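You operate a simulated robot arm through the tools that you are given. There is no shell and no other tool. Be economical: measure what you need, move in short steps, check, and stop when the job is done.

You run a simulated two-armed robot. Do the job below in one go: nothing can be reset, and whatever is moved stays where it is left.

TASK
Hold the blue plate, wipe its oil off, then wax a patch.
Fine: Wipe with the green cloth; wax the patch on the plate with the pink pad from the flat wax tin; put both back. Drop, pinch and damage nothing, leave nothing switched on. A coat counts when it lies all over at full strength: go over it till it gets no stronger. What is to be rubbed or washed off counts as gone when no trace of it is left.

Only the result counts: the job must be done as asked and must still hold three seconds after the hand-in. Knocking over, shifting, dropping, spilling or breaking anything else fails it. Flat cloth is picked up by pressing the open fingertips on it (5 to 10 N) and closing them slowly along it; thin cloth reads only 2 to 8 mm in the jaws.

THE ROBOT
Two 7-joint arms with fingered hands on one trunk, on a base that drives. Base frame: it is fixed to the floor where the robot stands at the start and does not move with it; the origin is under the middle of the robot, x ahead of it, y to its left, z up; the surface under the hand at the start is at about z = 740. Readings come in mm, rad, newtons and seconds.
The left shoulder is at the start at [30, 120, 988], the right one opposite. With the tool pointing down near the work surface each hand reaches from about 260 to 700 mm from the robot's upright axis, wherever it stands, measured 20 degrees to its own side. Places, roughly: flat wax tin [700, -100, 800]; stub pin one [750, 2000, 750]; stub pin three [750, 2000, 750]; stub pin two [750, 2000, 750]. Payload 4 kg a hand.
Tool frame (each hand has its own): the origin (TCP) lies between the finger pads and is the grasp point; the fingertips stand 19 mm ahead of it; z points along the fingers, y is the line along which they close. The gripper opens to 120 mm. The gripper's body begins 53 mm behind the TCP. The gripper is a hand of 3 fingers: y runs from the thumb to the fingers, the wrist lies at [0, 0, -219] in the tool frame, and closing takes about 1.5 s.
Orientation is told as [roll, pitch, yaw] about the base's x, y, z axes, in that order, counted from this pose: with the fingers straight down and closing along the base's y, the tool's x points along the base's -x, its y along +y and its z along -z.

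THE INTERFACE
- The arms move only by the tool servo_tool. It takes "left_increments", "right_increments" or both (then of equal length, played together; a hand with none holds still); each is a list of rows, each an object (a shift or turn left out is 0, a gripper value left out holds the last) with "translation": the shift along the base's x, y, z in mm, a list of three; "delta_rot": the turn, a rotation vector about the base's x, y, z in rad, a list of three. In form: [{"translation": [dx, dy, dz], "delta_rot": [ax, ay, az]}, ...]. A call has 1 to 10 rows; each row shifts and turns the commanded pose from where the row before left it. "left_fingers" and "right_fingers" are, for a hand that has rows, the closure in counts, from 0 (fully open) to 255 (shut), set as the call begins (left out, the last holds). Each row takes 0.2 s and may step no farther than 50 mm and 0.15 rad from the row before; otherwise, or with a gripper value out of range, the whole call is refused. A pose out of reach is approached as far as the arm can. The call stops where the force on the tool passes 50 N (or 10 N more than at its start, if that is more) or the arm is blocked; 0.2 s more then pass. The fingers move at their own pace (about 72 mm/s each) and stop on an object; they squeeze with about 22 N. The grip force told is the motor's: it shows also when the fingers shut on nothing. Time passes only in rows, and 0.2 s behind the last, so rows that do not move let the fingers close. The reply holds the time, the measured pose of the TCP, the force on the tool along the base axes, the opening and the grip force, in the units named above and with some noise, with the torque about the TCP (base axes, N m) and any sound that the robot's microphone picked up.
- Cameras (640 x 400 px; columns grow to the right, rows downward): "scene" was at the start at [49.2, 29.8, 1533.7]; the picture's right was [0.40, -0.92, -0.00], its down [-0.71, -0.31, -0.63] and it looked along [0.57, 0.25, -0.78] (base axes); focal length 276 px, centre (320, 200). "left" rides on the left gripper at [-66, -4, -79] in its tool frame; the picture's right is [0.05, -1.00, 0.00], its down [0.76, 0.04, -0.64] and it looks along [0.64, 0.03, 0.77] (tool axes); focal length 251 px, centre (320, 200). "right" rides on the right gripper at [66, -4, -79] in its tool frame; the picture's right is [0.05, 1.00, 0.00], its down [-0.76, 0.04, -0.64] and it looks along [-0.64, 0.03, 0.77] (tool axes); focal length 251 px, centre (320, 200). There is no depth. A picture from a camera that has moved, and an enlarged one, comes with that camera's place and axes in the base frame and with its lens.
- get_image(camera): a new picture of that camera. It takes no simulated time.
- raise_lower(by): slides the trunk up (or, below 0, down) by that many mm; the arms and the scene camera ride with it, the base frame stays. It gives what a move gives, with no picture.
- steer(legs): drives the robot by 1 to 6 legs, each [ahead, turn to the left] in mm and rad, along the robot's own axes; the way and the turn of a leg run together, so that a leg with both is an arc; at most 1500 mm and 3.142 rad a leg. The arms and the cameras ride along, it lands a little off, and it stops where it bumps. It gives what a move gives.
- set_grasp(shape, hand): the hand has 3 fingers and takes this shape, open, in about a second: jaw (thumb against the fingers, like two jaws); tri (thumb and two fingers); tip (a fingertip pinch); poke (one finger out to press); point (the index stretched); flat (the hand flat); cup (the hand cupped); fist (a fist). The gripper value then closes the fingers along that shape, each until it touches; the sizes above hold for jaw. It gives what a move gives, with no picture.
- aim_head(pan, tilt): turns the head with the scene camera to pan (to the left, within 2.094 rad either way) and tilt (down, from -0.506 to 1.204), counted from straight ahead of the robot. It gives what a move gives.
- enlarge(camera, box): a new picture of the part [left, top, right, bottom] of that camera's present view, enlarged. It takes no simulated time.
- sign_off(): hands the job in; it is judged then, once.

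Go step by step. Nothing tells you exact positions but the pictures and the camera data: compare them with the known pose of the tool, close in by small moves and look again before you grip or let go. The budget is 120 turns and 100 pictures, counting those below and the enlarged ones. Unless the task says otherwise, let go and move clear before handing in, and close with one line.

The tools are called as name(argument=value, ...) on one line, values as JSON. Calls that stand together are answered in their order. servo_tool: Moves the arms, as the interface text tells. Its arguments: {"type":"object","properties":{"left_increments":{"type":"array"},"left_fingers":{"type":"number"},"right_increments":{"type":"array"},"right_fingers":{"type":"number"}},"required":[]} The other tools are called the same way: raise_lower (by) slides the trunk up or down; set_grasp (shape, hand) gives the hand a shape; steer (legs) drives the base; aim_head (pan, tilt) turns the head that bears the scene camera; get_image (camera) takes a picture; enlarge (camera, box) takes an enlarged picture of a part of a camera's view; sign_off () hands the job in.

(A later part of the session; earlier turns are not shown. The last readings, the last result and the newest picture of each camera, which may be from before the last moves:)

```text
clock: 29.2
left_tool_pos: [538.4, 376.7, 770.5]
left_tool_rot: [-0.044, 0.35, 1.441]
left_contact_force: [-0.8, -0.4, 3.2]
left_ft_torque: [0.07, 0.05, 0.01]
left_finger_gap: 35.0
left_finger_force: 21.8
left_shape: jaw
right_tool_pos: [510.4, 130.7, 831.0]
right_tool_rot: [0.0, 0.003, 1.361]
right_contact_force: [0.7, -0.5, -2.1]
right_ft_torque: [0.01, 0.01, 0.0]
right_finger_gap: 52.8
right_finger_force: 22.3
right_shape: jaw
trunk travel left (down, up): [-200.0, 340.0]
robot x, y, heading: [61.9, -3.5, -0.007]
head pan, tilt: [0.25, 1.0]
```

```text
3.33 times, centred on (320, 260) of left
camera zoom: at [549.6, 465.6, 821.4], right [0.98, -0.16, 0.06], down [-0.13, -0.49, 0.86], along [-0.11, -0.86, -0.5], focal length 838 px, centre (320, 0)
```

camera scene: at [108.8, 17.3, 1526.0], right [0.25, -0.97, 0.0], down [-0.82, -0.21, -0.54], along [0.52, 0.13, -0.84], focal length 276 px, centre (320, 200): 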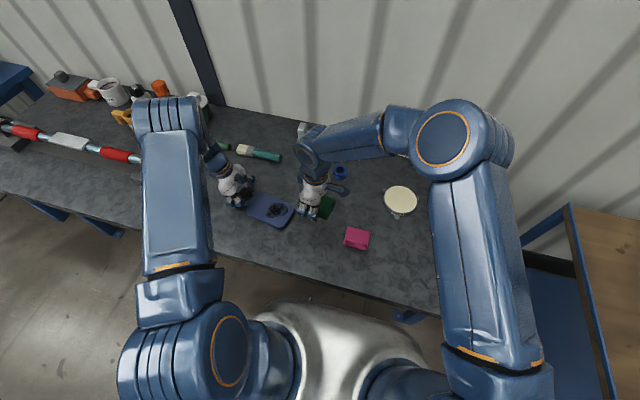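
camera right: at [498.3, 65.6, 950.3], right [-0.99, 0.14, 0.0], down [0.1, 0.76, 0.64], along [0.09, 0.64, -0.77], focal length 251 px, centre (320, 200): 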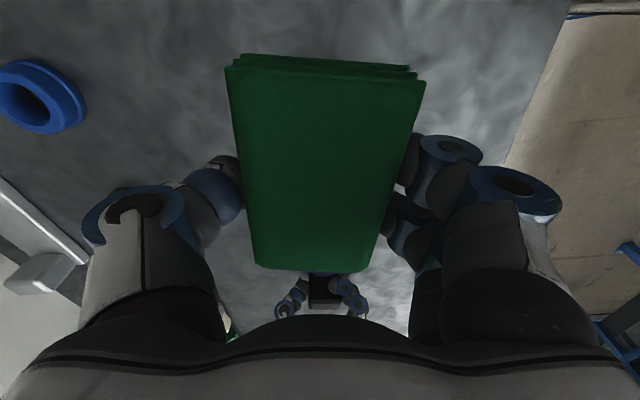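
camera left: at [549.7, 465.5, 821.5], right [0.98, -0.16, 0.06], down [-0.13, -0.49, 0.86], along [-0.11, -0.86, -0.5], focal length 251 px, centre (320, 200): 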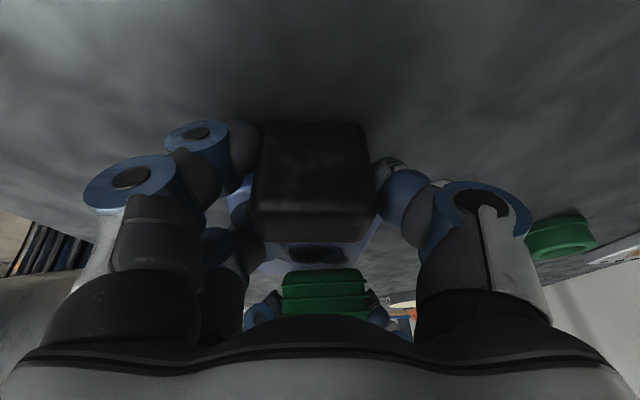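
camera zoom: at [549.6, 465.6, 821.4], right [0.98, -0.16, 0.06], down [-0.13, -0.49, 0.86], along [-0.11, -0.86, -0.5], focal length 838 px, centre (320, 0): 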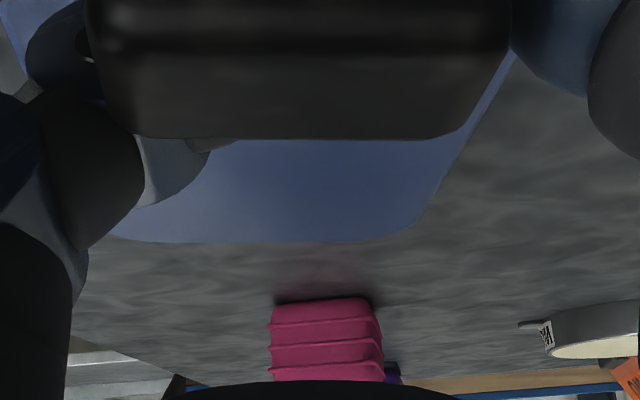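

The plate looks clean; for safety I give one more pass over the whole stained area before returning the cloth.

servo_tool(right_increments=[{"translation": [0, 45, 0]}, {"translation": [0, 45, 0]}, {"translation": [0, 40, -25]}, {"translation": [0, 0, -18]}, {"translation": [0, 0, -7]}, {"translation": [-4, -18, 0]}, {"translation": [-4, -18, 0]}, {"translation": [8, 36, 0]}, {"translation": [5, 20, 0]}, {"translation": [-5, -20, 0]}])

servo_tool(right_increments=[{"translation": [-20, 4, 0]}, {"translation": [-8, -36, 0]}, {"translation": [8, 36, 0]}, {"translation": [4, 18, 0]}, {"translation": [36, -26, 0]}, {"translation": [-8, -32, 0]}, {"translation": [8, 32, 0]}, {"translation": [4, 14, 0]}, {"translation": [-24, -12, 0]}, {}])

servo_tool(right_increments=[{"translation": [0, 0, 25]}, {"translation": [0, -40, 25]}, {"translation": [0, -45, 10]}, {"translation": [0, -45, 10]}, {}])

enlarge(camera="scene", box=[246, 190, 302, 232])

get_image(camera="right")

```text
clock: 31.4
left_tool_pos: [537.9, 376.6, 770.7]
left_tool_rot: [-0.044, 0.348, 1.441]
left_contact_force: [0.1, -1.0, 0.3]
left_ft_torque: [0.14, 0.19, -0.01]
left_finger_gap: 34.9
left_finger_force: 22.2
left_shape: jaw
right_tool_pos: [509.3, 260.0, 782.3]
right_tool_rot: [0.0, -0.003, 1.36]
right_contact_force: [0.5, 0.4, 1.3]
right_ft_torque: [0.01, -0.06, 0.0]
right_finger_gap: 52.1
right_finger_force: 21.4
right_shape: jaw
trunk travel left (down, up): [-200.0, 340.0]
robot x, y, heading: [57.7, 3.0, -0.002]
head pan, tilt: [0.25, 1.0]
```

```text
clock: 33.6
left_tool_pos: [537.1, 376.2, 770.6]
left_tool_rot: [-0.043, 0.349, 1.442]
left_contact_force: [-0.6, -1.5, 1.1]
left_ft_torque: [0.14, 0.26, -0.05]
left_finger_gap: 34.7
left_finger_force: 21.5
left_shape: jaw
right_tool_pos: [510.3, 257.5, 783.0]
right_tool_rot: [-0.001, -0.001, 1.359]
right_contact_force: [0.5, -0.3, 0.6]
right_ft_torque: [-0.01, -0.08, 0.01]
right_finger_gap: 52.0
right_finger_force: 22.7
right_shape: jaw
trunk travel left (down, up): [-200.0, 340.0]
robot x, y, heading: [61.3, 1.7, -0.0]
head pan, tilt: [0.25, 1.0]
```

```text
clock: 34.8
left_tool_pos: [538.0, 377.5, 770.8]
left_tool_rot: [-0.044, 0.35, 1.441]
left_contact_force: [0.9, -0.3, 1.6]
left_ft_torque: [0.09, 0.06, 0.01]
left_finger_gap: 34.6
left_finger_force: 21.8
left_shape: jaw
right_tool_pos: [509.6, 127.5, 850.7]
right_tool_rot: [-0.001, 0.0, 1.362]
right_contact_force: [-0.4, 0.1, 0.1]
right_ft_torque: [0.04, 0.01, 0.02]
right_finger_gap: 52.1
right_finger_force: 22.0
right_shape: jaw
trunk travel left (down, up): [-200.0, 340.0]
robot x, y, heading: [62.3, -1.3, 0.002]
head pan, tilt: [0.25, 1.0]
```

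```text
9.52 times, centred on (274, 211) of scene
camera zoom: at [109.0, 17.0, 1526.0], right [0.25, -0.97, 0.0], down [-0.82, -0.21, -0.54], along [0.52, 0.13, -0.84], focal length 2630 px, centre (758, 95)
```

zoom: 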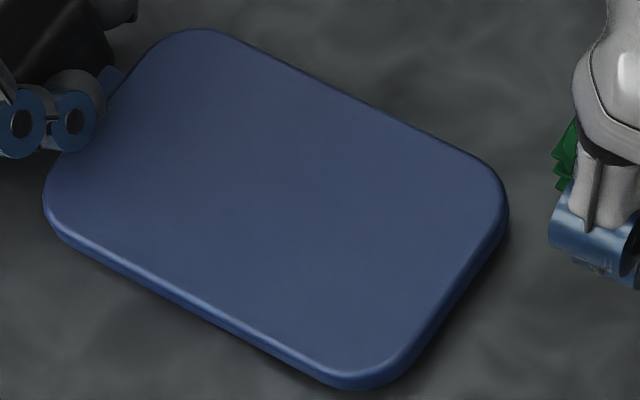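

```text
63 pictures are left
camera right: at [499.9, 62.9, 929.3], right [-0.99, 0.16, 0.0], down [0.12, 0.76, 0.64], along [0.1, 0.64, -0.77], focal length 251 px, centre (320, 200)
```

right: 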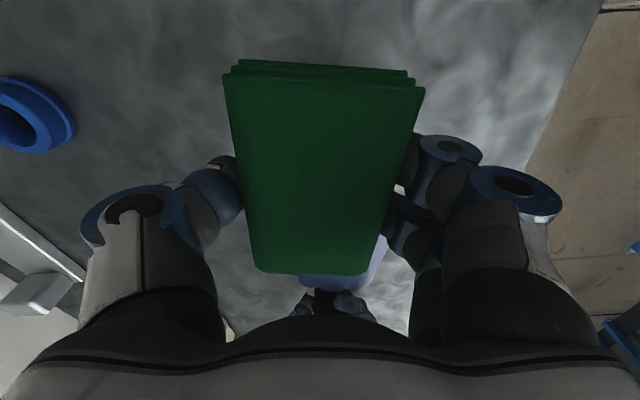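

The plate is clean. I bring the cloth back to its place at [476, -142].

servo_tool(right_increments=[{"translation": [-4.8, -38.6, 0], "delta_rot": [0, 0, 0.0285]}, {"translation": [-4.8, -38.6, 0], "delta_rot": [0, 0, 0.0285]}, {"translation": [-4.8, -38.6, 0], "delta_rot": [0, 0, 0.0285]}, {"translation": [-4.8, -38.6, 0], "delta_rot": [0, 0, 0.0285]}, {"translation": [-4.8, -38.6, 0], "delta_rot": [0, 0, 0.0285]}, {"translation": [-4.8, -38.6, 0], "delta_rot": [0, 0, 0.0285]}, {"translation": [-4.8, -38.6, 0], "delta_rot": [0, 0, 0.0285]}, {"translation": [0, 0, -35]}, {"translation": [0, 0, -30]}, {}])

servo_tool(right_increments=[{"translation": [0, 0, -6]}, {"translation": [0, 0, -5]}, {"translation": [0, 0, -3]}, {}])

```text
clock: 37.0
left_tool_pos: [537.8, 377.6, 770.7]
left_tool_rot: [-0.045, 0.348, 1.442]
left_contact_force: [-0.4, -0.2, 0.7]
left_ft_torque: [0.05, 0.07, -0.02]
left_finger_gap: 34.5
left_finger_force: 21.8
left_shape: jaw
right_tool_pos: [477.0, -144.5, 785.8]
right_tool_rot: [0.0, 0.001, 1.561]
right_contact_force: [-0.1, -0.1, -1.0]
right_ft_torque: [0.0, 0.0, 0.01]
right_finger_gap: 51.8
right_finger_force: 22.7
right_shape: jaw
trunk travel left (down, up): [-200.0, 340.0]
robot x, y, heading: [62.7, -0.3, -0.002]
head pan, tilt: [0.25, 1.0]
```

```text
clock: 38.0
left_tool_pos: [537.5, 376.1, 769.3]
left_tool_rot: [-0.044, 0.348, 1.442]
left_contact_force: [-0.5, -0.2, 1.4]
left_ft_torque: [0.09, 0.07, 0.04]
left_finger_gap: 34.7
left_finger_force: 22.1
left_shape: jaw
right_tool_pos: [476.7, -141.9, 772.3]
right_tool_rot: [0.0, 0.0, 1.56]
right_contact_force: [0.2, 0.4, -1.5]
right_ft_torque: [-0.03, 0.0, 0.02]
right_finger_gap: 51.6
right_finger_force: 21.5
right_shape: jaw
trunk travel left (down, up): [-200.0, 340.0]
robot x, y, heading: [63.1, -2.6, -0.003]
head pan, tilt: [0.25, 1.0]
```

servo_tool(right_increments=[{"translation": [0, 0, -2]}, {"translation": [0, 0, -1]}, {}])

```text
clock: 38.8
left_tool_pos: [538.3, 377.2, 770.7]
left_tool_rot: [-0.043, 0.35, 1.44]
left_contact_force: [0.1, -0.2, 0.8]
left_ft_torque: [0.03, 0.1, -0.01]
left_finger_gap: 34.8
left_finger_force: 21.9
left_shape: jaw
right_tool_pos: [477.0, -142.7, 768.9]
right_tool_rot: [-0.002, 0.0, 1.56]
right_contact_force: [-0.3, -0.5, 1.4]
right_ft_torque: [-0.02, 0.06, 0.0]
right_finger_gap: 51.9
right_finger_force: 21.8
right_shape: jaw
trunk travel left (down, up): [-200.0, 340.0]
robot x, y, heading: [62.2, -1.3, 0.0]
head pan, tilt: [0.25, 1.0]
```

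It rests on the table. I open and lift clear.

servo_tool(right_increments=[{}, {}, {}, {}, {}, {}], right_fingers=0)

servo_tool(right_increments=[{"translation": [0, 0, 25]}, {"translation": [0, 0, 35]}, {"translation": [0, 20, 35]}, {"translation": [0, 25, 0]}, {"translation": [0, 25, 0]}, {}])

get_image(camera="right")

get_image(camera="scene")

```text
clock: 40.2
left_tool_pos: [537.2, 377.4, 770.5]
left_tool_rot: [-0.045, 0.348, 1.442]
left_contact_force: [0.0, -0.1, 0.3]
left_ft_torque: [0.06, 0.07, -0.01]
left_finger_gap: 34.6
left_finger_force: 22.0
left_shape: jaw
right_tool_pos: [476.6, -141.2, 769.6]
right_tool_rot: [-0.001, -0.001, 1.558]
right_contact_force: [0.0, -0.4, 0.9]
right_ft_torque: [0.0, 0.0, 0.0]
right_finger_gap: 119.9
right_finger_force: 0.0
right_shape: jaw
trunk travel left (down, up): [-200.0, 340.0]
robot x, y, heading: [63.1, 2.3, -0.001]
head pan, tilt: [0.25, 1.0]
```

```text
clock: 41.6
left_tool_pos: [537.7, 377.8, 771.0]
left_tool_rot: [-0.044, 0.347, 1.442]
left_contact_force: [-0.2, 0.3, 1.2]
left_ft_torque: [0.09, 0.06, 0.02]
left_finger_gap: 34.6
left_finger_force: 21.8
left_shape: jaw
right_tool_pos: [477.6, -73.3, 864.3]
right_tool_rot: [0.001, -0.001, 1.559]
right_contact_force: [0.5, 0.8, -0.2]
right_ft_torque: [-0.01, -0.01, 0.02]
right_finger_gap: 119.9
right_finger_force: 0.0
right_shape: jaw
trunk travel left (down, up): [-200.0, 340.0]
robot x, y, heading: [60.2, 0.6, 0.004]
head pan, tilt: [0.25, 1.0]
```

```text
62 pictures are left
camera right: at [481.4, -138.4, 942.9], right [-1.0, -0.04, 0.0], down [-0.03, 0.76, 0.64], along [-0.03, 0.64, -0.77], focal length 251 px, centre (320, 200)
```

right: 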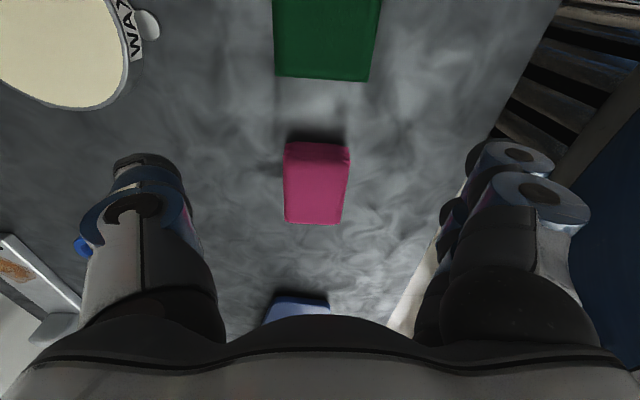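

```text
61 pictures are left
camera scene: at [109.1, 16.3, 1526.0], right [0.25, -0.97, 0.0], down [-0.82, -0.21, -0.54], along [0.52, 0.13, -0.84], focal length 276 px, centre (320, 200)
```

scene: 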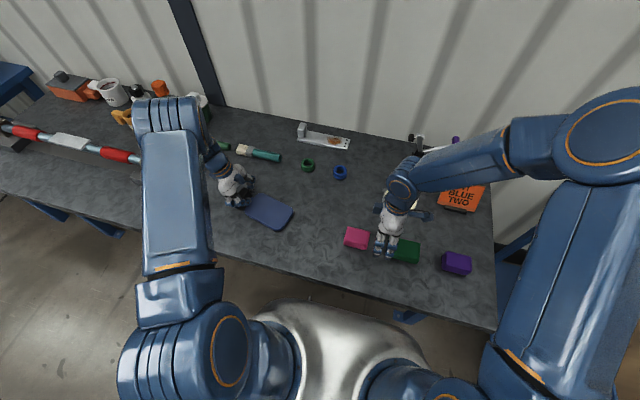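

The green cloth is back. Now I hover above the pink pad near [480, -6].

servo_tool(right_increments=[{"translation": [1, 33, 0]}, {"translation": [1, 33, 0]}, {}])

enlarge(camera="right", box=[220, 0, 420, 200])

enlarge(camera="scene", box=[340, 170, 480, 280])

```text
clock: 42.4
left_tool_pos: [538.2, 377.5, 771.6]
left_tool_rot: [-0.043, 0.347, 1.441]
left_contact_force: [-0.1, -0.9, 0.5]
left_ft_torque: [0.09, 0.11, 0.04]
left_finger_gap: 34.6
left_finger_force: 21.7
left_shape: jaw
right_tool_pos: [479.6, -6.2, 863.1]
right_tool_rot: [-0.001, 0.003, 1.558]
right_contact_force: [-0.8, 0.0, 0.4]
right_ft_torque: [0.01, 0.0, 0.0]
right_finger_gap: 120.0
right_finger_force: 0.1
right_shape: jaw
trunk travel left (down, up): [-200.0, 340.0]
robot x, y, heading: [59.2, 1.2, -0.001]
head pan, tilt: [0.25, 1.0]
```

```text
2.00 times, centred on (320, 100) of right
camera zoom: at [483.3, -72.1, 943.1], right [-1.0, -0.04, 0.0], down [-0.03, 0.76, 0.64], along [-0.03, 0.64, -0.77], focal length 503 px, centre (320, 400)
```

zoom: 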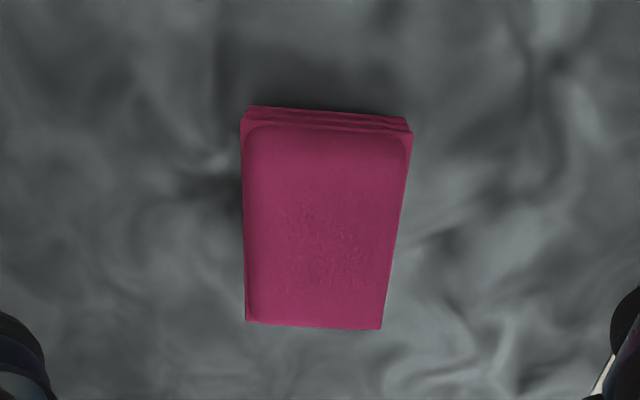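

```text
3.64 times, centred on (410, 225) of scene
camera zoom: at [109.1, 16.3, 1526.0], right [0.25, -0.97, 0.0], down [-0.82, -0.21, -0.54], along [0.52, 0.13, -0.84], focal length 1004 px, centre (-7, 109)
```

zoom: 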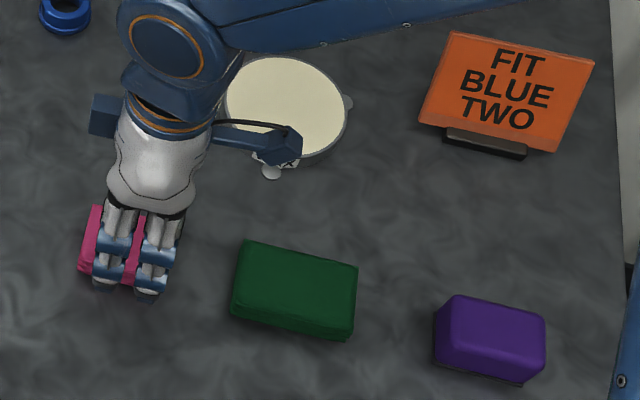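

Pink pad is about 55 x 71 x 25 mm centred at [480, 0]. I descend and grip it.

servo_tool(right_increments=[{"translation": [0, 3, -30]}, {"translation": [0, 3, -30]}, {"translation": [0, 0, -20]}, {"translation": [0, 0, -12]}, {}])

servo_tool(right_increments=[{}, {}, {}, {}, {}, {}, {}], right_fingers=255)

get_image(camera="right")

```text
clock: 43.6
left_tool_pos: [536.1, 376.9, 770.5]
left_tool_rot: [-0.044, 0.348, 1.441]
left_contact_force: [-0.6, -0.2, 1.8]
left_ft_torque: [0.09, 0.1, -0.02]
left_finger_gap: 34.8
left_finger_force: 22.1
left_shape: jaw
right_tool_pos: [478.2, 2.0, 771.8]
right_tool_rot: [-0.003, -0.001, 1.562]
right_contact_force: [0.1, 0.7, -0.2]
right_ft_torque: [0.0, 0.03, -0.02]
right_finger_gap: 120.0
right_finger_force: 0.0
right_shape: jaw
trunk travel left (down, up): [-200.0, 340.0]
robot x, y, heading: [62.2, -2.6, 0.003]
head pan, tilt: [0.25, 1.0]
```

```text
clock: 45.2
left_tool_pos: [536.9, 376.9, 770.4]
left_tool_rot: [-0.042, 0.349, 1.441]
left_contact_force: [-0.2, -0.3, 0.9]
left_ft_torque: [0.03, 0.07, -0.02]
left_finger_gap: 34.7
left_finger_force: 22.0
left_shape: jaw
right_tool_pos: [478.6, 0.9, 772.2]
right_tool_rot: [0.001, 0.0, 1.56]
right_contact_force: [-0.3, 0.6, 0.5]
right_ft_torque: [0.0, 0.0, 0.0]
right_finger_gap: 46.2
right_finger_force: 22.0
right_shape: jaw
trunk travel left (down, up): [-200.0, 340.0]
robot x, y, heading: [65.2, -3.1, -0.005]
head pan, tilt: [0.25, 1.0]
```

```text
58 pictures are left
camera right: at [482.2, -64.7, 851.5], right [-1.0, -0.04, 0.0], down [-0.03, 0.76, 0.64], along [-0.03, 0.64, -0.77], focal length 251 px, centre (320, 200)
```

right: 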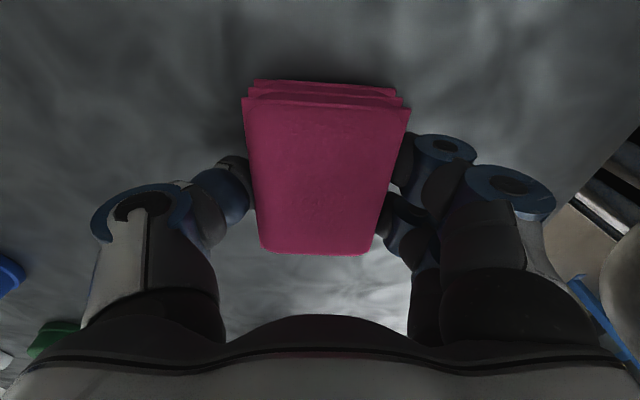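

Pink pad gripped. I lift and carry it above the wax tin at about [650, -123].

servo_tool(right_increments=[{"translation": [0, 0, 30]}, {"translation": [0, 0, 40]}, {"translation": [0, 0, 30]}, {"translation": [34, -25, 0]}, {"translation": [34, -25, 0]}, {"translation": [34, -25, 0]}, {"translation": [34, -25, 0]}, {"translation": [34, -24, 0]}, {}])

get_image(camera="right")

enlarge(camera="scene", box=[340, 130, 480, 240])

```text
clock: 47.2
left_tool_pos: [538.7, 376.8, 771.1]
left_tool_rot: [-0.042, 0.35, 1.443]
left_contact_force: [-0.3, 0.3, 0.8]
left_ft_torque: [0.09, 0.07, -0.01]
left_finger_gap: 34.7
left_finger_force: 21.8
left_shape: jaw
right_tool_pos: [646.5, -125.2, 873.0]
right_tool_rot: [0.001, 0.002, 1.559]
right_contact_force: [-0.5, 0.7, -0.4]
right_ft_torque: [0.0, -0.01, 0.02]
right_finger_gap: 46.2
right_finger_force: 22.2
right_shape: jaw
trunk travel left (down, up): [-200.0, 340.0]
robot x, y, heading: [60.1, 1.3, 0.001]
head pan, tilt: [0.25, 1.0]
```

```text
57 pictures are left
camera right: at [650.0, -190.4, 951.9], right [-1.0, -0.04, 0.0], down [-0.03, 0.76, 0.64], along [-0.03, 0.64, -0.77], focal length 251 px, centre (320, 200)
```

right: 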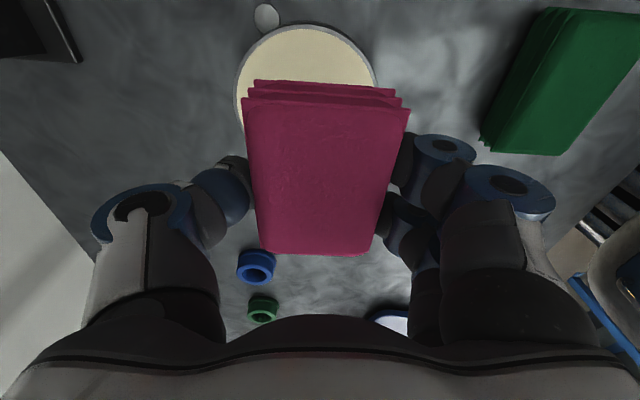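

```text
3.64 times, centred on (410, 185) of scene
camera zoom: at [108.8, 16.8, 1526.0], right [0.25, -0.97, 0.0], down [-0.82, -0.21, -0.54], along [0.52, 0.13, -0.84], focal length 1004 px, centre (-7, 254)
```

zoom: 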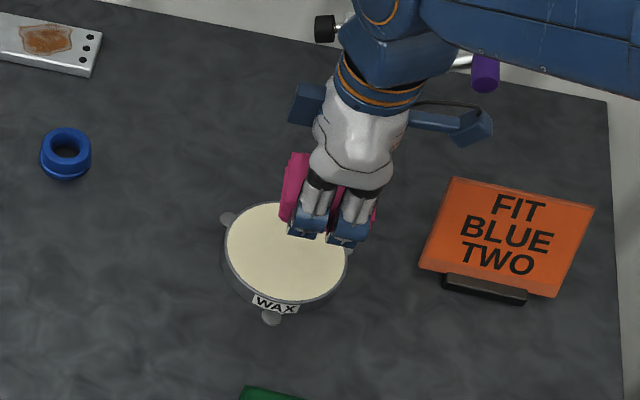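

Tin centre is about [655, -122]. I shift over it and lower carefully.

servo_tool(right_increments=[{"translation": [8, 3, -20]}, {"translation": [0, 0, -25]}, {"translation": [0, 0, -20]}, {}])

get_image(camera="right")

enlarge(camera="scene", box=[340, 130, 480, 240])

```text
clock: 48.2
left_tool_pos: [537.5, 377.9, 770.9]
left_tool_rot: [-0.045, 0.347, 1.439]
left_contact_force: [0.2, 0.1, 1.6]
left_ft_torque: [0.08, 0.13, 0.0]
left_finger_gap: 34.3
left_finger_force: 22.8
left_shape: jaw
right_tool_pos: [655.6, -119.9, 806.3]
right_tool_rot: [0.0, 0.0, 1.558]
right_contact_force: [-0.1, -0.7, -0.8]
right_ft_torque: [0.0, -0.03, 0.0]
right_finger_gap: 46.0
right_finger_force: 21.8
right_shape: jaw
trunk travel left (down, up): [-200.0, 340.0]
robot x, y, heading: [61.0, -0.7, -0.001]
head pan, tilt: [0.25, 1.0]
```

```text
55 pictures are left
camera right: at [658.6, -186.3, 885.4], right [-1.0, -0.04, 0.0], down [-0.03, 0.76, 0.64], along [-0.03, 0.64, -0.77], focal length 251 px, centre (320, 200)
```

right: 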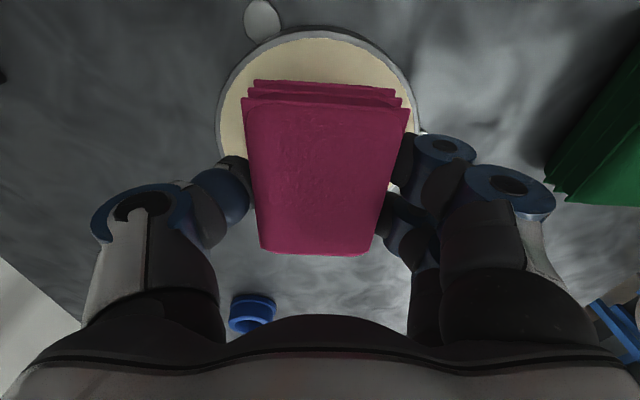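

```text
3.64 times, centred on (410, 185) of scene
camera zoom: at [109.1, 16.5, 1526.0], right [0.25, -0.97, 0.0], down [-0.82, -0.21, -0.54], along [0.52, 0.13, -0.84], focal length 1004 px, centre (-7, 254)
```

zoom: 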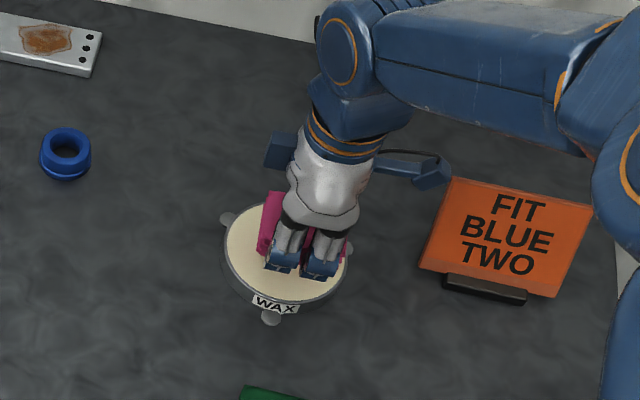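

servo_tool(right_increments=[{"translation": [1, -2, -6]}, {"translation": [0, 0, -4]}, {"translation": [0, 0, -3]}, {}])

```text
clock: 49.2
left_tool_pos: [537.8, 377.5, 770.3]
left_tool_rot: [-0.045, 0.348, 1.44]
left_contact_force: [-0.7, 0.0, 0.8]
left_ft_torque: [0.1, 0.09, 0.0]
left_finger_gap: 34.9
left_finger_force: 21.7
left_shape: jaw
right_tool_pos: [656.7, -123.3, 794.3]
right_tool_rot: [0.001, 0.002, 1.557]
right_contact_force: [-0.8, -0.1, -0.9]
right_ft_torque: [0.0, 0.01, -0.01]
right_finger_gap: 46.1
right_finger_force: 22.1
right_shape: jaw
trunk travel left (down, up): [-200.0, 340.0]
robot x, y, heading: [60.9, -3.0, -0.001]
head pan, tilt: [0.25, 1.0]
```

servo_tool(right_increments=[{"translation": [0, 0, -3]}, {"translation": [0, 0, -3]}, {}])

```text
clock: 50.0
left_tool_pos: [536.5, 377.8, 771.3]
left_tool_rot: [-0.045, 0.348, 1.441]
left_contact_force: [-0.1, 0.0, -0.5]
left_ft_torque: [0.06, -0.03, 0.02]
left_finger_gap: 34.4
left_finger_force: 22.2
left_shape: jaw
right_tool_pos: [656.6, -122.9, 790.9]
right_tool_rot: [-0.006, -0.001, 1.557]
right_contact_force: [-0.2, -2.5, 21.8]
right_ft_torque: [0.0, 0.04, -0.03]
right_finger_gap: 47.1
right_finger_force: 22.6
right_shape: jaw
trunk travel left (down, up): [-200.0, 340.0]
robot x, y, heading: [64.8, -3.6, 0.002]
head pan, tilt: [0.25, 1.0]
```

Contact with the wax at 22 N. I ease off, dwell, then lift and check that the tin stayed.

servo_tool(right_increments=[{"translation": [0, 0, 1.5]}, {}, {}, {"translation": [0, 0, 3]}, {"translation": [0, 0, 10]}, {"translation": [0, 0, 40]}, {"translation": [0, 0, 40]}, {}])

get_image(camera="right")

enlarge(camera="scene", box=[340, 130, 480, 240])

```text
clock: 51.8
left_tool_pos: [537.1, 378.6, 770.3]
left_tool_rot: [-0.043, 0.347, 1.44]
left_contact_force: [-0.3, -0.1, 2.2]
left_ft_torque: [0.1, 0.11, 0.02]
left_finger_gap: 34.7
left_finger_force: 21.6
left_shape: jaw
right_tool_pos: [657.8, -122.8, 881.7]
right_tool_rot: [0.0, 0.0, 1.558]
right_contact_force: [-0.9, 0.2, -0.4]
right_ft_torque: [-0.02, 0.02, 0.03]
right_finger_gap: 47.1
right_finger_force: 22.1
right_shape: jaw
trunk travel left (down, up): [-200.0, 340.0]
robot x, y, heading: [63.3, 0.6, -0.006]
head pan, tilt: [0.25, 1.0]
```

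```text
53 pictures are left
camera right: at [661.2, -188.9, 960.6], right [-1.0, -0.04, 0.0], down [-0.03, 0.76, 0.64], along [-0.03, 0.64, -0.76], focal length 251 px, centre (320, 200)
```

right: 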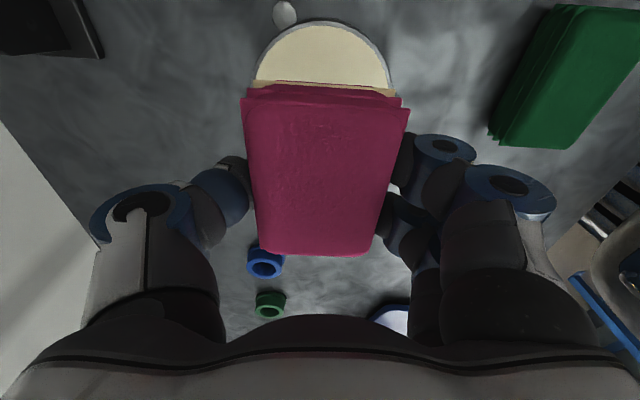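

```text
3.64 times, centred on (410, 185) of scene
camera zoom: at [109.2, 16.3, 1526.0], right [0.25, -0.97, 0.0], down [-0.82, -0.21, -0.54], along [0.52, 0.13, -0.84], focal length 1004 px, centre (-7, 254)
```

zoom: 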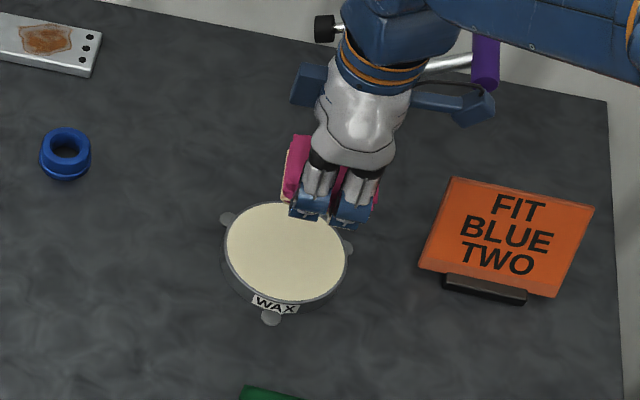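

The pad carries wax on its underside and the tin did not move. I carry it over the plate.

servo_tool(right_increments=[{"translation": [-16.2, 42, 0], "delta_rot": [0, 0, -0.022]}, {"translation": [-16.2, 42, 0], "delta_rot": [0, 0, -0.022]}, {"translation": [-16.2, 42, 0], "delta_rot": [0, 0, -0.022]}, {"translation": [-16.2, 42, 0], "delta_rot": [0, 0, -0.022]}, {"translation": [-16.2, 42, 0], "delta_rot": [0, 0, -0.022]}, {"translation": [-16.2, 42, 0], "delta_rot": [0, 0, -0.022]}, {"translation": [-16.2, 42, -10], "delta_rot": [0, 0, -0.022]}, {"translation": [-16.2, 42, -20], "delta_rot": [0, 0, -0.022]}, {"translation": [-16.2, 42, -20], "delta_rot": [0, 0, -0.022]}, {"translation": [0, 0, -30]}])

servo_tool(right_increments=[{"translation": [0, 0, -10]}, {"translation": [0, 0, -5]}, {}])

```text
clock: 54.0
left_tool_pos: [537.7, 377.4, 770.3]
left_tool_rot: [-0.044, 0.347, 1.441]
left_contact_force: [-0.6, 0.4, 1.5]
left_ft_torque: [0.08, 0.12, 0.01]
left_finger_gap: 34.4
left_finger_force: 22.3
left_shape: jaw
right_tool_pos: [511.6, 253.5, 802.1]
right_tool_rot: [-0.004, 0.0, 1.361]
right_contact_force: [0.0, -0.3, -0.6]
right_ft_torque: [-0.05, 0.02, 0.01]
right_finger_gap: 47.2
right_finger_force: 22.2
right_shape: jaw
trunk travel left (down, up): [-200.0, 340.0]
robot x, y, heading: [60.7, -1.7, -0.004]
head pan, tilt: [0.25, 1.0]
```

```text
clock: 54.8
left_tool_pos: [536.7, 376.8, 770.5]
left_tool_rot: [-0.042, 0.348, 1.441]
left_contact_force: [-1.0, -1.1, 2.0]
left_ft_torque: [0.17, 0.2, 0.0]
left_finger_gap: 34.6
left_finger_force: 22.3
left_shape: jaw
right_tool_pos: [510.0, 254.7, 788.8]
right_tool_rot: [0.0, 0.0, 1.362]
right_contact_force: [1.0, -0.9, 0.5]
right_ft_torque: [-0.08, -0.04, 0.0]
right_finger_gap: 47.4
right_finger_force: 22.2
right_shape: jaw
trunk travel left (down, up): [-200.0, 340.0]
robot x, y, heading: [62.7, -2.0, 0.006]
head pan, tilt: [0.25, 1.0]
```

servo_tool(right_increments=[{"translation": [0, 0, -3]}, {"translation": [0, 0, -2]}, {}])

```text
clock: 55.6
left_tool_pos: [536.7, 377.9, 769.9]
left_tool_rot: [-0.043, 0.345, 1.441]
left_contact_force: [1.8, 0.2, -0.3]
left_ft_torque: [0.24, 0.33, 0.09]
left_finger_gap: 34.1
left_finger_force: 21.8
left_shape: jaw
right_tool_pos: [512.2, 254.2, 783.7]
right_tool_rot: [-0.002, -0.002, 1.362]
right_contact_force: [-1.0, -1.7, 5.1]
right_ft_torque: [0.01, -0.06, -0.02]
right_finger_gap: 46.9
right_finger_force: 21.7
right_shape: jaw
trunk travel left (down, up): [-200.0, 340.0]
robot x, y, heading: [61.8, 2.3, -0.005]
head pan, tilt: [0.25, 1.0]
```

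5 N contact. I rub the wax over the patch in strokes along and across the plate.

servo_tool(right_increments=[{"translation": [-4, -18, -1]}, {"translation": [-4, -18, 0]}, {"translation": [8, 36, 0]}, {"translation": [6, 26, 0]}, {"translation": [-6, -26, 0]}, {"translation": [-20, 4, 0]}, {"translation": [-7, -32, 0]}, {"translation": [7, 32, 0]}, {"translation": [6, 26, 0]}, {"translation": [-6, -26, 0]}])

servo_tool(right_increments=[{"translation": [40, -8, 0]}, {"translation": [-7, -28, 0]}, {"translation": [7, 28, 0]}, {"translation": [5, 22, 0]}, {"translation": [-5, -22, 0]}, {"translation": [-20, 4, 0]}, {"translation": [-8, -34, 0]}, {"translation": [8, 34, 0]}, {"translation": [6, 26, 0]}, {"translation": [-6, -26, 0]}])

servo_tool(right_increments=[{"translation": [0, 0, 25]}, {"translation": [0, -40, 25]}, {"translation": [0, -45, 0]}, {"translation": [0, -45, 0]}, {}])

enlarge(camera="scene", box=[246, 190, 302, 232])

```text
clock: 57.8
left_tool_pos: [537.1, 376.6, 771.5]
left_tool_rot: [-0.043, 0.348, 1.443]
left_contact_force: [-0.8, -1.3, -1.1]
left_ft_torque: [0.16, 0.24, -0.01]
left_finger_gap: 34.2
left_finger_force: 21.7
left_shape: jaw
right_tool_pos: [491.4, 258.6, 782.7]
right_tool_rot: [0.001, -0.003, 1.361]
right_contact_force: [0.6, 1.5, 6.7]
right_ft_torque: [0.02, -0.08, 0.07]
right_finger_gap: 46.5
right_finger_force: 22.0
right_shape: jaw
trunk travel left (down, up): [-200.0, 340.0]
robot x, y, heading: [62.2, 1.5, 0.001]
head pan, tilt: [0.25, 1.0]
```

```text
clock: 60.0
left_tool_pos: [537.6, 376.9, 770.8]
left_tool_rot: [-0.044, 0.348, 1.442]
left_contact_force: [0.0, -0.7, 1.5]
left_ft_torque: [0.14, 0.15, -0.05]
left_finger_gap: 34.3
left_finger_force: 21.7
left_shape: jaw
right_tool_pos: [511.0, 254.5, 780.5]
right_tool_rot: [-0.002, 0.0, 1.36]
right_contact_force: [-0.2, -0.2, 1.4]
right_ft_torque: [-0.02, -0.03, -0.03]
right_finger_gap: 44.9
right_finger_force: 22.1
right_shape: jaw
trunk travel left (down, up): [-200.0, 340.0]
robot x, y, heading: [65.7, -0.6, 0.003]
head pan, tilt: [0.25, 1.0]
```

```text
clock: 61.2
left_tool_pos: [537.0, 377.0, 771.1]
left_tool_rot: [-0.044, 0.35, 1.442]
left_contact_force: [-0.4, 0.1, 1.4]
left_ft_torque: [0.06, 0.07, -0.02]
left_finger_gap: 34.6
left_finger_force: 22.1
left_shape: jaw
right_tool_pos: [511.7, 123.7, 831.1]
right_tool_rot: [-0.001, 0.001, 1.361]
right_contact_force: [1.1, -0.7, 0.5]
right_ft_torque: [0.01, 0.02, -0.02]
right_finger_gap: 44.8
right_finger_force: 21.8
right_shape: jaw
trunk travel left (down, up): [-200.0, 340.0]
robot x, y, heading: [62.1, -1.5, 0.001]
head pan, tilt: [0.25, 1.0]
```

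```text
9.52 times, centred on (274, 211) of scene
camera zoom: at [109.1, 17.1, 1526.0], right [0.25, -0.97, 0.0], down [-0.82, -0.21, -0.54], along [0.52, 0.13, -0.84], focal length 2630 px, centre (758, 95)
```

zoom: 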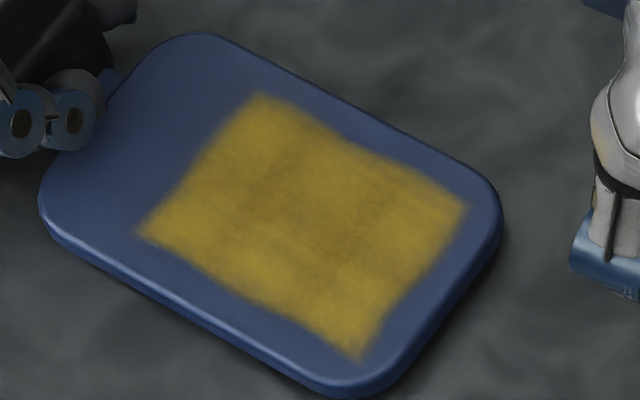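

The wax shows on a square patch about 85 x 68 mm centred near [501, 274]. I go over it again, centred on it, and compare the strength.

servo_tool(right_increments=[{"translation": [-3, 45, 0]}, {"translation": [-3, 45, 0]}, {"translation": [-3, 45, -25]}, {"translation": [-1, 10, -18]}, {"translation": [0, 0, -8]}, {"translation": [0, 0, -2]}, {}])

```text
refused: row 3 steps farther than a row can; nothing moved
```

servo_tool(right_increments=[{"translation": [-3, 45, 0]}, {"translation": [-3, 45, 0]}, {"translation": [-3, 40, -22]}, {"translation": [-1, 15, -18]}, {"translation": [0, 0, -8]}, {"translation": [0, 0, -4]}, {}])

```text
clock: 62.8
left_tool_pos: [536.6, 377.0, 771.0]
left_tool_rot: [-0.043, 0.347, 1.442]
left_contact_force: [1.5, 0.6, -2.4]
left_ft_torque: [0.19, 0.26, 0.03]
left_finger_gap: 34.3
left_finger_force: 21.8
left_shape: jaw
right_tool_pos: [503.2, 269.3, 779.4]
right_tool_rot: [-0.003, -0.003, 1.361]
right_contact_force: [0.3, -1.0, 12.9]
right_ft_torque: [0.0, 0.13, 0.0]
right_finger_gap: 45.1
right_finger_force: 22.1
right_shape: jaw
trunk travel left (down, up): [-200.0, 340.0]
robot x, y, heading: [61.4, -1.8, 0.005]
head pan, tilt: [0.25, 1.0]
```

servo_tool(right_increments=[{"translation": [-6, -28, 0.5]}, {"translation": [6, 28, 0]}, {"translation": [4, 20, 0]}, {"translation": [-4, -20, 0]}, {"translation": [-20, 4, 0]}, {"translation": [-6, -28, 0]}, {"translation": [6, 28, 0]}, {"translation": [4, 20, 0]}, {"translation": [-4, -20, 0]}, {"translation": [20, -4, 0]}])

servo_tool(right_increments=[{"translation": [20, -4, 0]}, {"translation": [-6, -28, 0]}, {"translation": [6, 28, 0]}, {"translation": [4, 18, 0]}, {"translation": [-20, 4, 0]}, {"translation": [-20, 4, 0]}, {"translation": [-5, -22, 0]}, {"translation": [40, -8, 0]}, {"translation": [-5, -22, 0]}, {"translation": [-40, 8, 0]}])

servo_tool(right_increments=[{"translation": [0, 0, 25]}, {"translation": [10, -40, 25]}, {"translation": [10, -45, 0]}, {"translation": [10, -35, 0]}, {}])

enlarge(camera="scene", box=[246, 190, 302, 232])

```text
clock: 65.0
left_tool_pos: [537.2, 376.8, 770.0]
left_tool_rot: [-0.044, 0.347, 1.44]
left_contact_force: [0.8, -0.5, 1.4]
left_ft_torque: [0.17, 0.2, 0.07]
left_finger_gap: 34.3
left_finger_force: 22.0
left_shape: jaw
right_tool_pos: [502.6, 267.2, 780.4]
right_tool_rot: [0.0, -0.003, 1.36]
right_contact_force: [-1.3, 0.5, 2.0]
right_ft_torque: [-0.04, -0.01, 0.0]
right_finger_gap: 44.9
right_finger_force: 21.7
right_shape: jaw
trunk travel left (down, up): [-200.0, 340.0]
robot x, y, heading: [59.3, -2.4, 0.003]
head pan, tilt: [0.25, 1.0]
```

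```text
clock: 67.2
left_tool_pos: [536.4, 377.5, 771.1]
left_tool_rot: [-0.047, 0.35, 1.442]
left_contact_force: [-0.1, -0.6, 1.5]
left_ft_torque: [0.12, 0.13, 0.04]
left_finger_gap: 34.4
left_finger_force: 21.9
left_shape: jaw
right_tool_pos: [471.7, 245.5, 780.7]
right_tool_rot: [-0.001, -0.001, 1.359]
right_contact_force: [0.4, 0.3, 0.5]
right_ft_torque: [0.01, -0.01, 0.03]
right_finger_gap: 45.0
right_finger_force: 21.7
right_shape: jaw
right hand out of reach, approached as far as the arm can: row 4
trunk travel left (down, up): [-200.0, 340.0]
robot x, y, heading: [61.9, -2.7, 0.006]
head pan, tilt: [0.25, 1.0]
```

```text
clock: 68.4
left_tool_pos: [537.9, 377.0, 770.6]
left_tool_rot: [-0.044, 0.348, 1.443]
left_contact_force: [1.0, -0.3, 1.0]
left_ft_torque: [0.04, 0.08, 0.0]
left_finger_gap: 34.7
left_finger_force: 21.8
left_shape: jaw
right_tool_pos: [504.0, 126.8, 829.2]
right_tool_rot: [-0.003, 0.0, 1.361]
right_contact_force: [-0.4, 0.5, -0.4]
right_ft_torque: [0.01, 0.0, -0.02]
right_finger_gap: 45.0
right_finger_force: 22.1
right_shape: jaw
trunk travel left (down, up): [-200.0, 340.0]
robot x, y, heading: [59.9, -1.1, -0.002]
head pan, tilt: [0.25, 1.0]
```

```text
9.52 times, centred on (274, 211) of scene
camera zoom: at [108.9, 16.9, 1526.0], right [0.25, -0.97, 0.0], down [-0.82, -0.21, -0.54], along [0.52, 0.13, -0.84], focal length 2630 px, centre (758, 95)
```

zoom: 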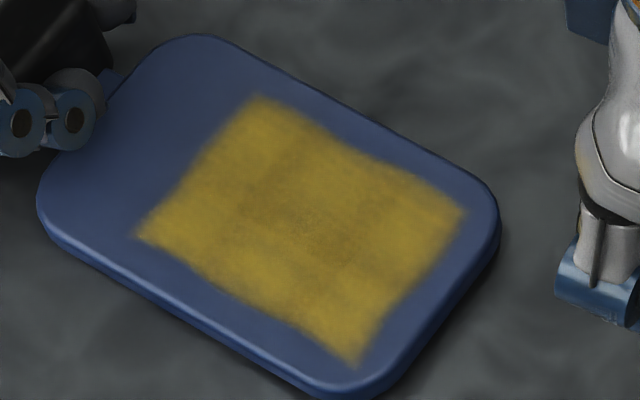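

Little changed, but the pressure faded in that pass; I recharge the pad once and go over it again more firmly to be sure it gets no stronger.

servo_tool(right_increments=[{"translation": [21.7, -35.5, 8], "delta_rot": [0, 0, 0.0283]}, {"translation": [21.7, -35.5, 8], "delta_rot": [0, 0, 0.0283]}, {"translation": [21.7, -35.5, 8], "delta_rot": [0, 0, 0.0283]}, {"translation": [21.7, -35.5, 8], "delta_rot": [0, 0, 0.0283]}, {"translation": [21.7, -35.5, 5], "delta_rot": [0, 0, 0.0283]}, {"translation": [21.7, -35.5, 0], "delta_rot": [0, 0, 0.0283]}, {"translation": [21.7, -35.5, 0], "delta_rot": [0, 0, 0.0283]}, {}])

servo_tool(right_increments=[{"translation": [0, 0, -30]}, {"translation": [0, 0, -25]}, {"translation": [0, 0, -12]}, {}])

get_image(camera="right")

```text
clock: 70.2
left_tool_pos: [537.7, 378.0, 770.7]
left_tool_rot: [-0.044, 0.348, 1.443]
left_contact_force: [0.0, 0.4, 1.1]
left_ft_torque: [0.04, 0.04, 0.02]
left_finger_gap: 34.4
left_finger_force: 21.8
left_shape: jaw
right_tool_pos: [654.3, -126.8, 866.2]
right_tool_rot: [0.0, -0.001, 1.561]
right_contact_force: [0.4, -0.1, -0.9]
right_ft_torque: [-0.01, 0.03, 0.0]
right_finger_gap: 45.0
right_finger_force: 21.8
right_shape: jaw
trunk travel left (down, up): [-200.0, 340.0]
robot x, y, heading: [61.6, -1.4, 0.002]
head pan, tilt: [0.25, 1.0]
```

```text
clock: 71.2
left_tool_pos: [538.3, 377.8, 769.7]
left_tool_rot: [-0.043, 0.347, 1.443]
left_contact_force: [1.3, 1.5, 0.2]
left_ft_torque: [0.07, 0.08, 0.01]
left_finger_gap: 34.6
left_finger_force: 21.9
left_shape: jaw
right_tool_pos: [655.4, -125.2, 799.9]
right_tool_rot: [0.0, 0.0, 1.559]
right_contact_force: [0.1, -0.8, 0.4]
right_ft_torque: [0.02, 0.01, 0.01]
right_finger_gap: 45.2
right_finger_force: 22.4
right_shape: jaw
trunk travel left (down, up): [-200.0, 340.0]
robot x, y, heading: [58.9, 2.0, 0.002]
head pan, tilt: [0.25, 1.0]
```

```text
49 pictures are left
camera right: at [658.2, -191.0, 878.5], right [-1.0, -0.04, 0.0], down [-0.03, 0.76, 0.64], along [-0.03, 0.64, -0.77], focal length 251 px, centre (320, 200)
```

right: 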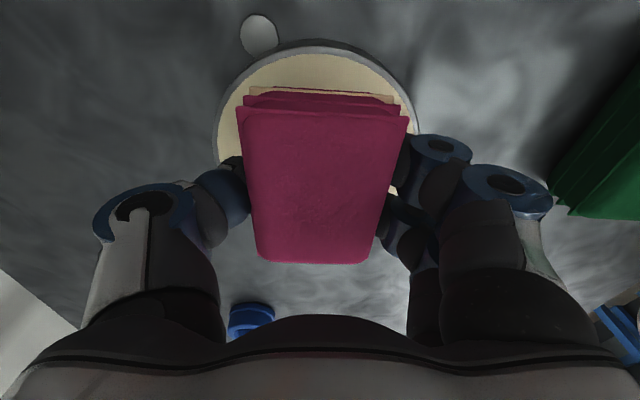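

servo_tool(right_increments=[{"translation": [1, 3, -4]}, {"translation": [0, 0, -4]}, {"translation": [0, 0, -2]}, {}])

```text
clock: 72.2
left_tool_pos: [537.9, 378.0, 770.4]
left_tool_rot: [-0.044, 0.347, 1.442]
left_contact_force: [-0.1, -0.6, 1.3]
left_ft_torque: [0.06, 0.11, 0.03]
left_finger_gap: 34.4
left_finger_force: 22.0
left_shape: jaw
right_tool_pos: [656.3, -121.8, 790.8]
right_tool_rot: [0.001, -0.002, 1.56]
right_contact_force: [0.7, -0.9, -0.6]
right_ft_torque: [0.02, 0.0, 0.0]
right_finger_gap: 44.7
right_finger_force: 21.7
right_shape: jaw
trunk travel left (down, up): [-200.0, 340.0]
robot x, y, heading: [67.1, 1.0, -0.007]
head pan, tilt: [0.25, 1.0]
```

servo_tool(right_increments=[{"translation": [0, 0, -1.5]}, {"translation": [0, 0, -1.5]}, {}])

```text
clock: 73.0
left_tool_pos: [537.7, 376.4, 770.7]
left_tool_rot: [-0.044, 0.349, 1.442]
left_contact_force: [0.4, 0.1, 1.0]
left_ft_torque: [0.06, 0.04, -0.02]
left_finger_gap: 34.4
left_finger_force: 22.4
left_shape: jaw
right_tool_pos: [656.4, -121.2, 789.4]
right_tool_rot: [-0.001, 0.0, 1.56]
right_contact_force: [0.7, -0.2, 7.0]
right_ft_torque: [-0.01, 0.15, -0.01]
right_finger_gap: 45.0
right_finger_force: 22.1
right_shape: jaw
trunk travel left (down, up): [-200.0, 340.0]
robot x, y, heading: [61.5, 0.2, 0.005]
head pan, tilt: [0.25, 1.0]
```

servo_tool(right_increments=[{}, {"translation": [0, 0, 8]}, {"translation": [0, 0, 35]}, {"translation": [0, 0, 30]}, {"translation": [-17, 42, 0], "delta_rot": [0, 0, -0.022]}, {"translation": [-17, 42, 0], "delta_rot": [0, 0, -0.022]}, {"translation": [-17, 42, 0], "delta_rot": [0, 0, -0.022]}, {"translation": [-17, 42, 0], "delta_rot": [0, 0, -0.022]}, {"translation": [-17, 42, 0], "delta_rot": [0, 0, -0.022]}, {"translation": [-17, 42, 0], "delta_rot": [0, 0, -0.022]}])

servo_tool(right_increments=[{"translation": [-17, 42, -15], "delta_rot": [0, 0, -0.022]}, {"translation": [-17, 42, -15], "delta_rot": [0, 0, -0.022]}, {"translation": [-17, 42, -15], "delta_rot": [0, 0, -0.022]}, {"translation": [0, 0, -22]}, {"translation": [0, 0, -8]}, {"translation": [0, 0, -4]}, {}])

```text
clock: 75.2
left_tool_pos: [538.5, 377.2, 769.8]
left_tool_rot: [-0.044, 0.348, 1.442]
left_contact_force: [0.4, -0.4, 1.0]
left_ft_torque: [0.09, 0.09, -0.02]
left_finger_gap: 34.6
left_finger_force: 22.0
left_shape: jaw
right_tool_pos: [555.5, 131.0, 861.4]
right_tool_rot: [-0.002, 0.002, 1.426]
right_contact_force: [0.4, -0.2, -0.4]
right_ft_torque: [0.0, 0.03, -0.02]
right_finger_gap: 44.8
right_finger_force: 22.1
right_shape: jaw
trunk travel left (down, up): [-200.0, 340.0]
robot x, y, heading: [65.2, -1.5, 0.003]
head pan, tilt: [0.25, 1.0]
```

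```text
clock: 76.8
left_tool_pos: [537.8, 379.5, 770.5]
left_tool_rot: [-0.045, 0.349, 1.441]
left_contact_force: [0.0, -0.4, 1.6]
left_ft_torque: [0.17, 0.18, 0.01]
left_finger_gap: 34.4
left_finger_force: 22.4
left_shape: jaw
right_tool_pos: [503.7, 258.9, 780.7]
right_tool_rot: [-0.001, -0.002, 1.362]
right_contact_force: [0.5, 0.0, 1.0]
right_ft_torque: [-0.01, -0.03, -0.04]
right_finger_gap: 45.1
right_finger_force: 22.2
right_shape: jaw
trunk travel left (down, up): [-200.0, 340.0]
robot x, y, heading: [61.3, -0.6, -0.002]
head pan, tilt: [0.25, 1.0]
```

servo_tool(right_increments=[{"translation": [0, 10, -2]}, {"translation": [-6, -28, 0]}, {"translation": [6, 28, 0]}, {"translation": [4, 20, 0]}, {"translation": [-4, -20, 0]}, {"translation": [-20, 4, 0]}, {"translation": [-6, -28, 0]}, {"translation": [6, 28, 0]}, {"translation": [4, 20, 0]}, {"translation": [-4, -20, 0]}])

servo_tool(right_increments=[{"translation": [40, -8, -0.5]}, {"translation": [-8, -38, 0]}, {"translation": [8, 38, 0]}, {"translation": [2, 10, 0]}, {"translation": [-22, -6, 0]}, {"translation": [-8, -34, 0]}, {"translation": [10, 46, 0]}, {"translation": [-22, -2, 0]}, {"translation": [-10, -44, 0]}, {"translation": [10, 34, 0]}])

servo_tool(right_increments=[{"translation": [0, 0, 25]}, {"translation": [8, -40, 25]}, {"translation": [8, -45, 0]}, {"translation": [8, -45, 0]}, {}])

enlarge(camera="scene", box=[246, 190, 302, 232])

```text
clock: 79.0
left_tool_pos: [537.0, 377.2, 770.9]
left_tool_rot: [-0.045, 0.347, 1.441]
left_contact_force: [0.5, -1.0, -0.5]
left_ft_torque: [0.1, 0.18, -0.04]
left_finger_gap: 34.3
left_finger_force: 22.1
left_shape: jaw
right_tool_pos: [482.7, 272.0, 780.4]
right_tool_rot: [0.002, -0.002, 1.361]
right_contact_force: [1.0, 1.7, 6.0]
right_ft_torque: [0.03, 0.02, 0.04]
right_finger_gap: 45.2
right_finger_force: 21.7
right_shape: jaw
trunk travel left (down, up): [-200.0, 340.0]
robot x, y, heading: [61.3, -1.0, -0.002]
head pan, tilt: [0.25, 1.0]
```

```text
clock: 81.2
left_tool_pos: [538.7, 377.2, 769.0]
left_tool_rot: [-0.044, 0.347, 1.442]
left_contact_force: [1.9, 0.7, -0.6]
left_ft_torque: [0.13, 0.15, 0.02]
left_finger_gap: 34.2
left_finger_force: 21.8
left_shape: jaw
right_tool_pos: [481.4, 267.7, 779.8]
right_tool_rot: [-0.002, -0.001, 1.362]
right_contact_force: [-0.7, -0.2, 4.7]
right_ft_torque: [-0.01, -0.02, 0.01]
right_finger_gap: 45.6
right_finger_force: 22.4
right_shape: jaw
trunk travel left (down, up): [-200.0, 340.0]
robot x, y, heading: [63.5, -2.7, -0.0]
head pan, tilt: [0.25, 1.0]
```

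```text
clock: 82.4
left_tool_pos: [537.3, 377.7, 770.5]
left_tool_rot: [-0.045, 0.349, 1.443]
left_contact_force: [0.4, -0.4, 1.7]
left_ft_torque: [0.09, 0.06, 0.02]
left_finger_gap: 34.0
left_finger_force: 22.7
left_shape: jaw
right_tool_pos: [507.3, 138.5, 828.8]
right_tool_rot: [0.001, 0.0, 1.36]
right_contact_force: [0.7, 0.4, -0.8]
right_ft_torque: [0.0, 0.01, -0.01]
right_finger_gap: 45.5
right_finger_force: 22.4
right_shape: jaw
trunk travel left (down, up): [-200.0, 340.0]
robot x, y, heading: [61.2, 0.8, 0.005]
head pan, tilt: [0.25, 1.0]
```

```text
9.52 times, centred on (274, 211) of scene
camera zoom: at [108.9, 17.1, 1526.0], right [0.25, -0.97, 0.0], down [-0.82, -0.21, -0.54], along [0.52, 0.13, -0.84], focal length 2630 px, centre (758, 95)
```

zoom: 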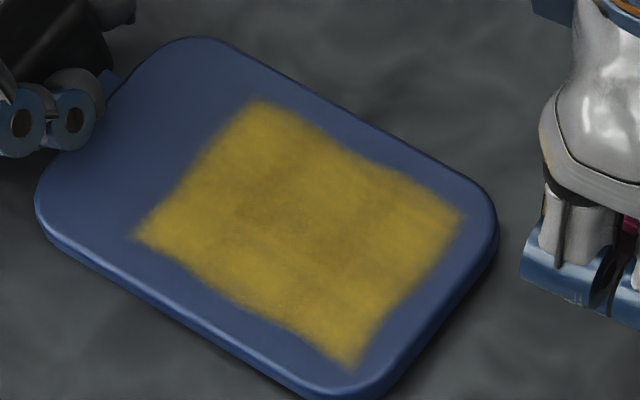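

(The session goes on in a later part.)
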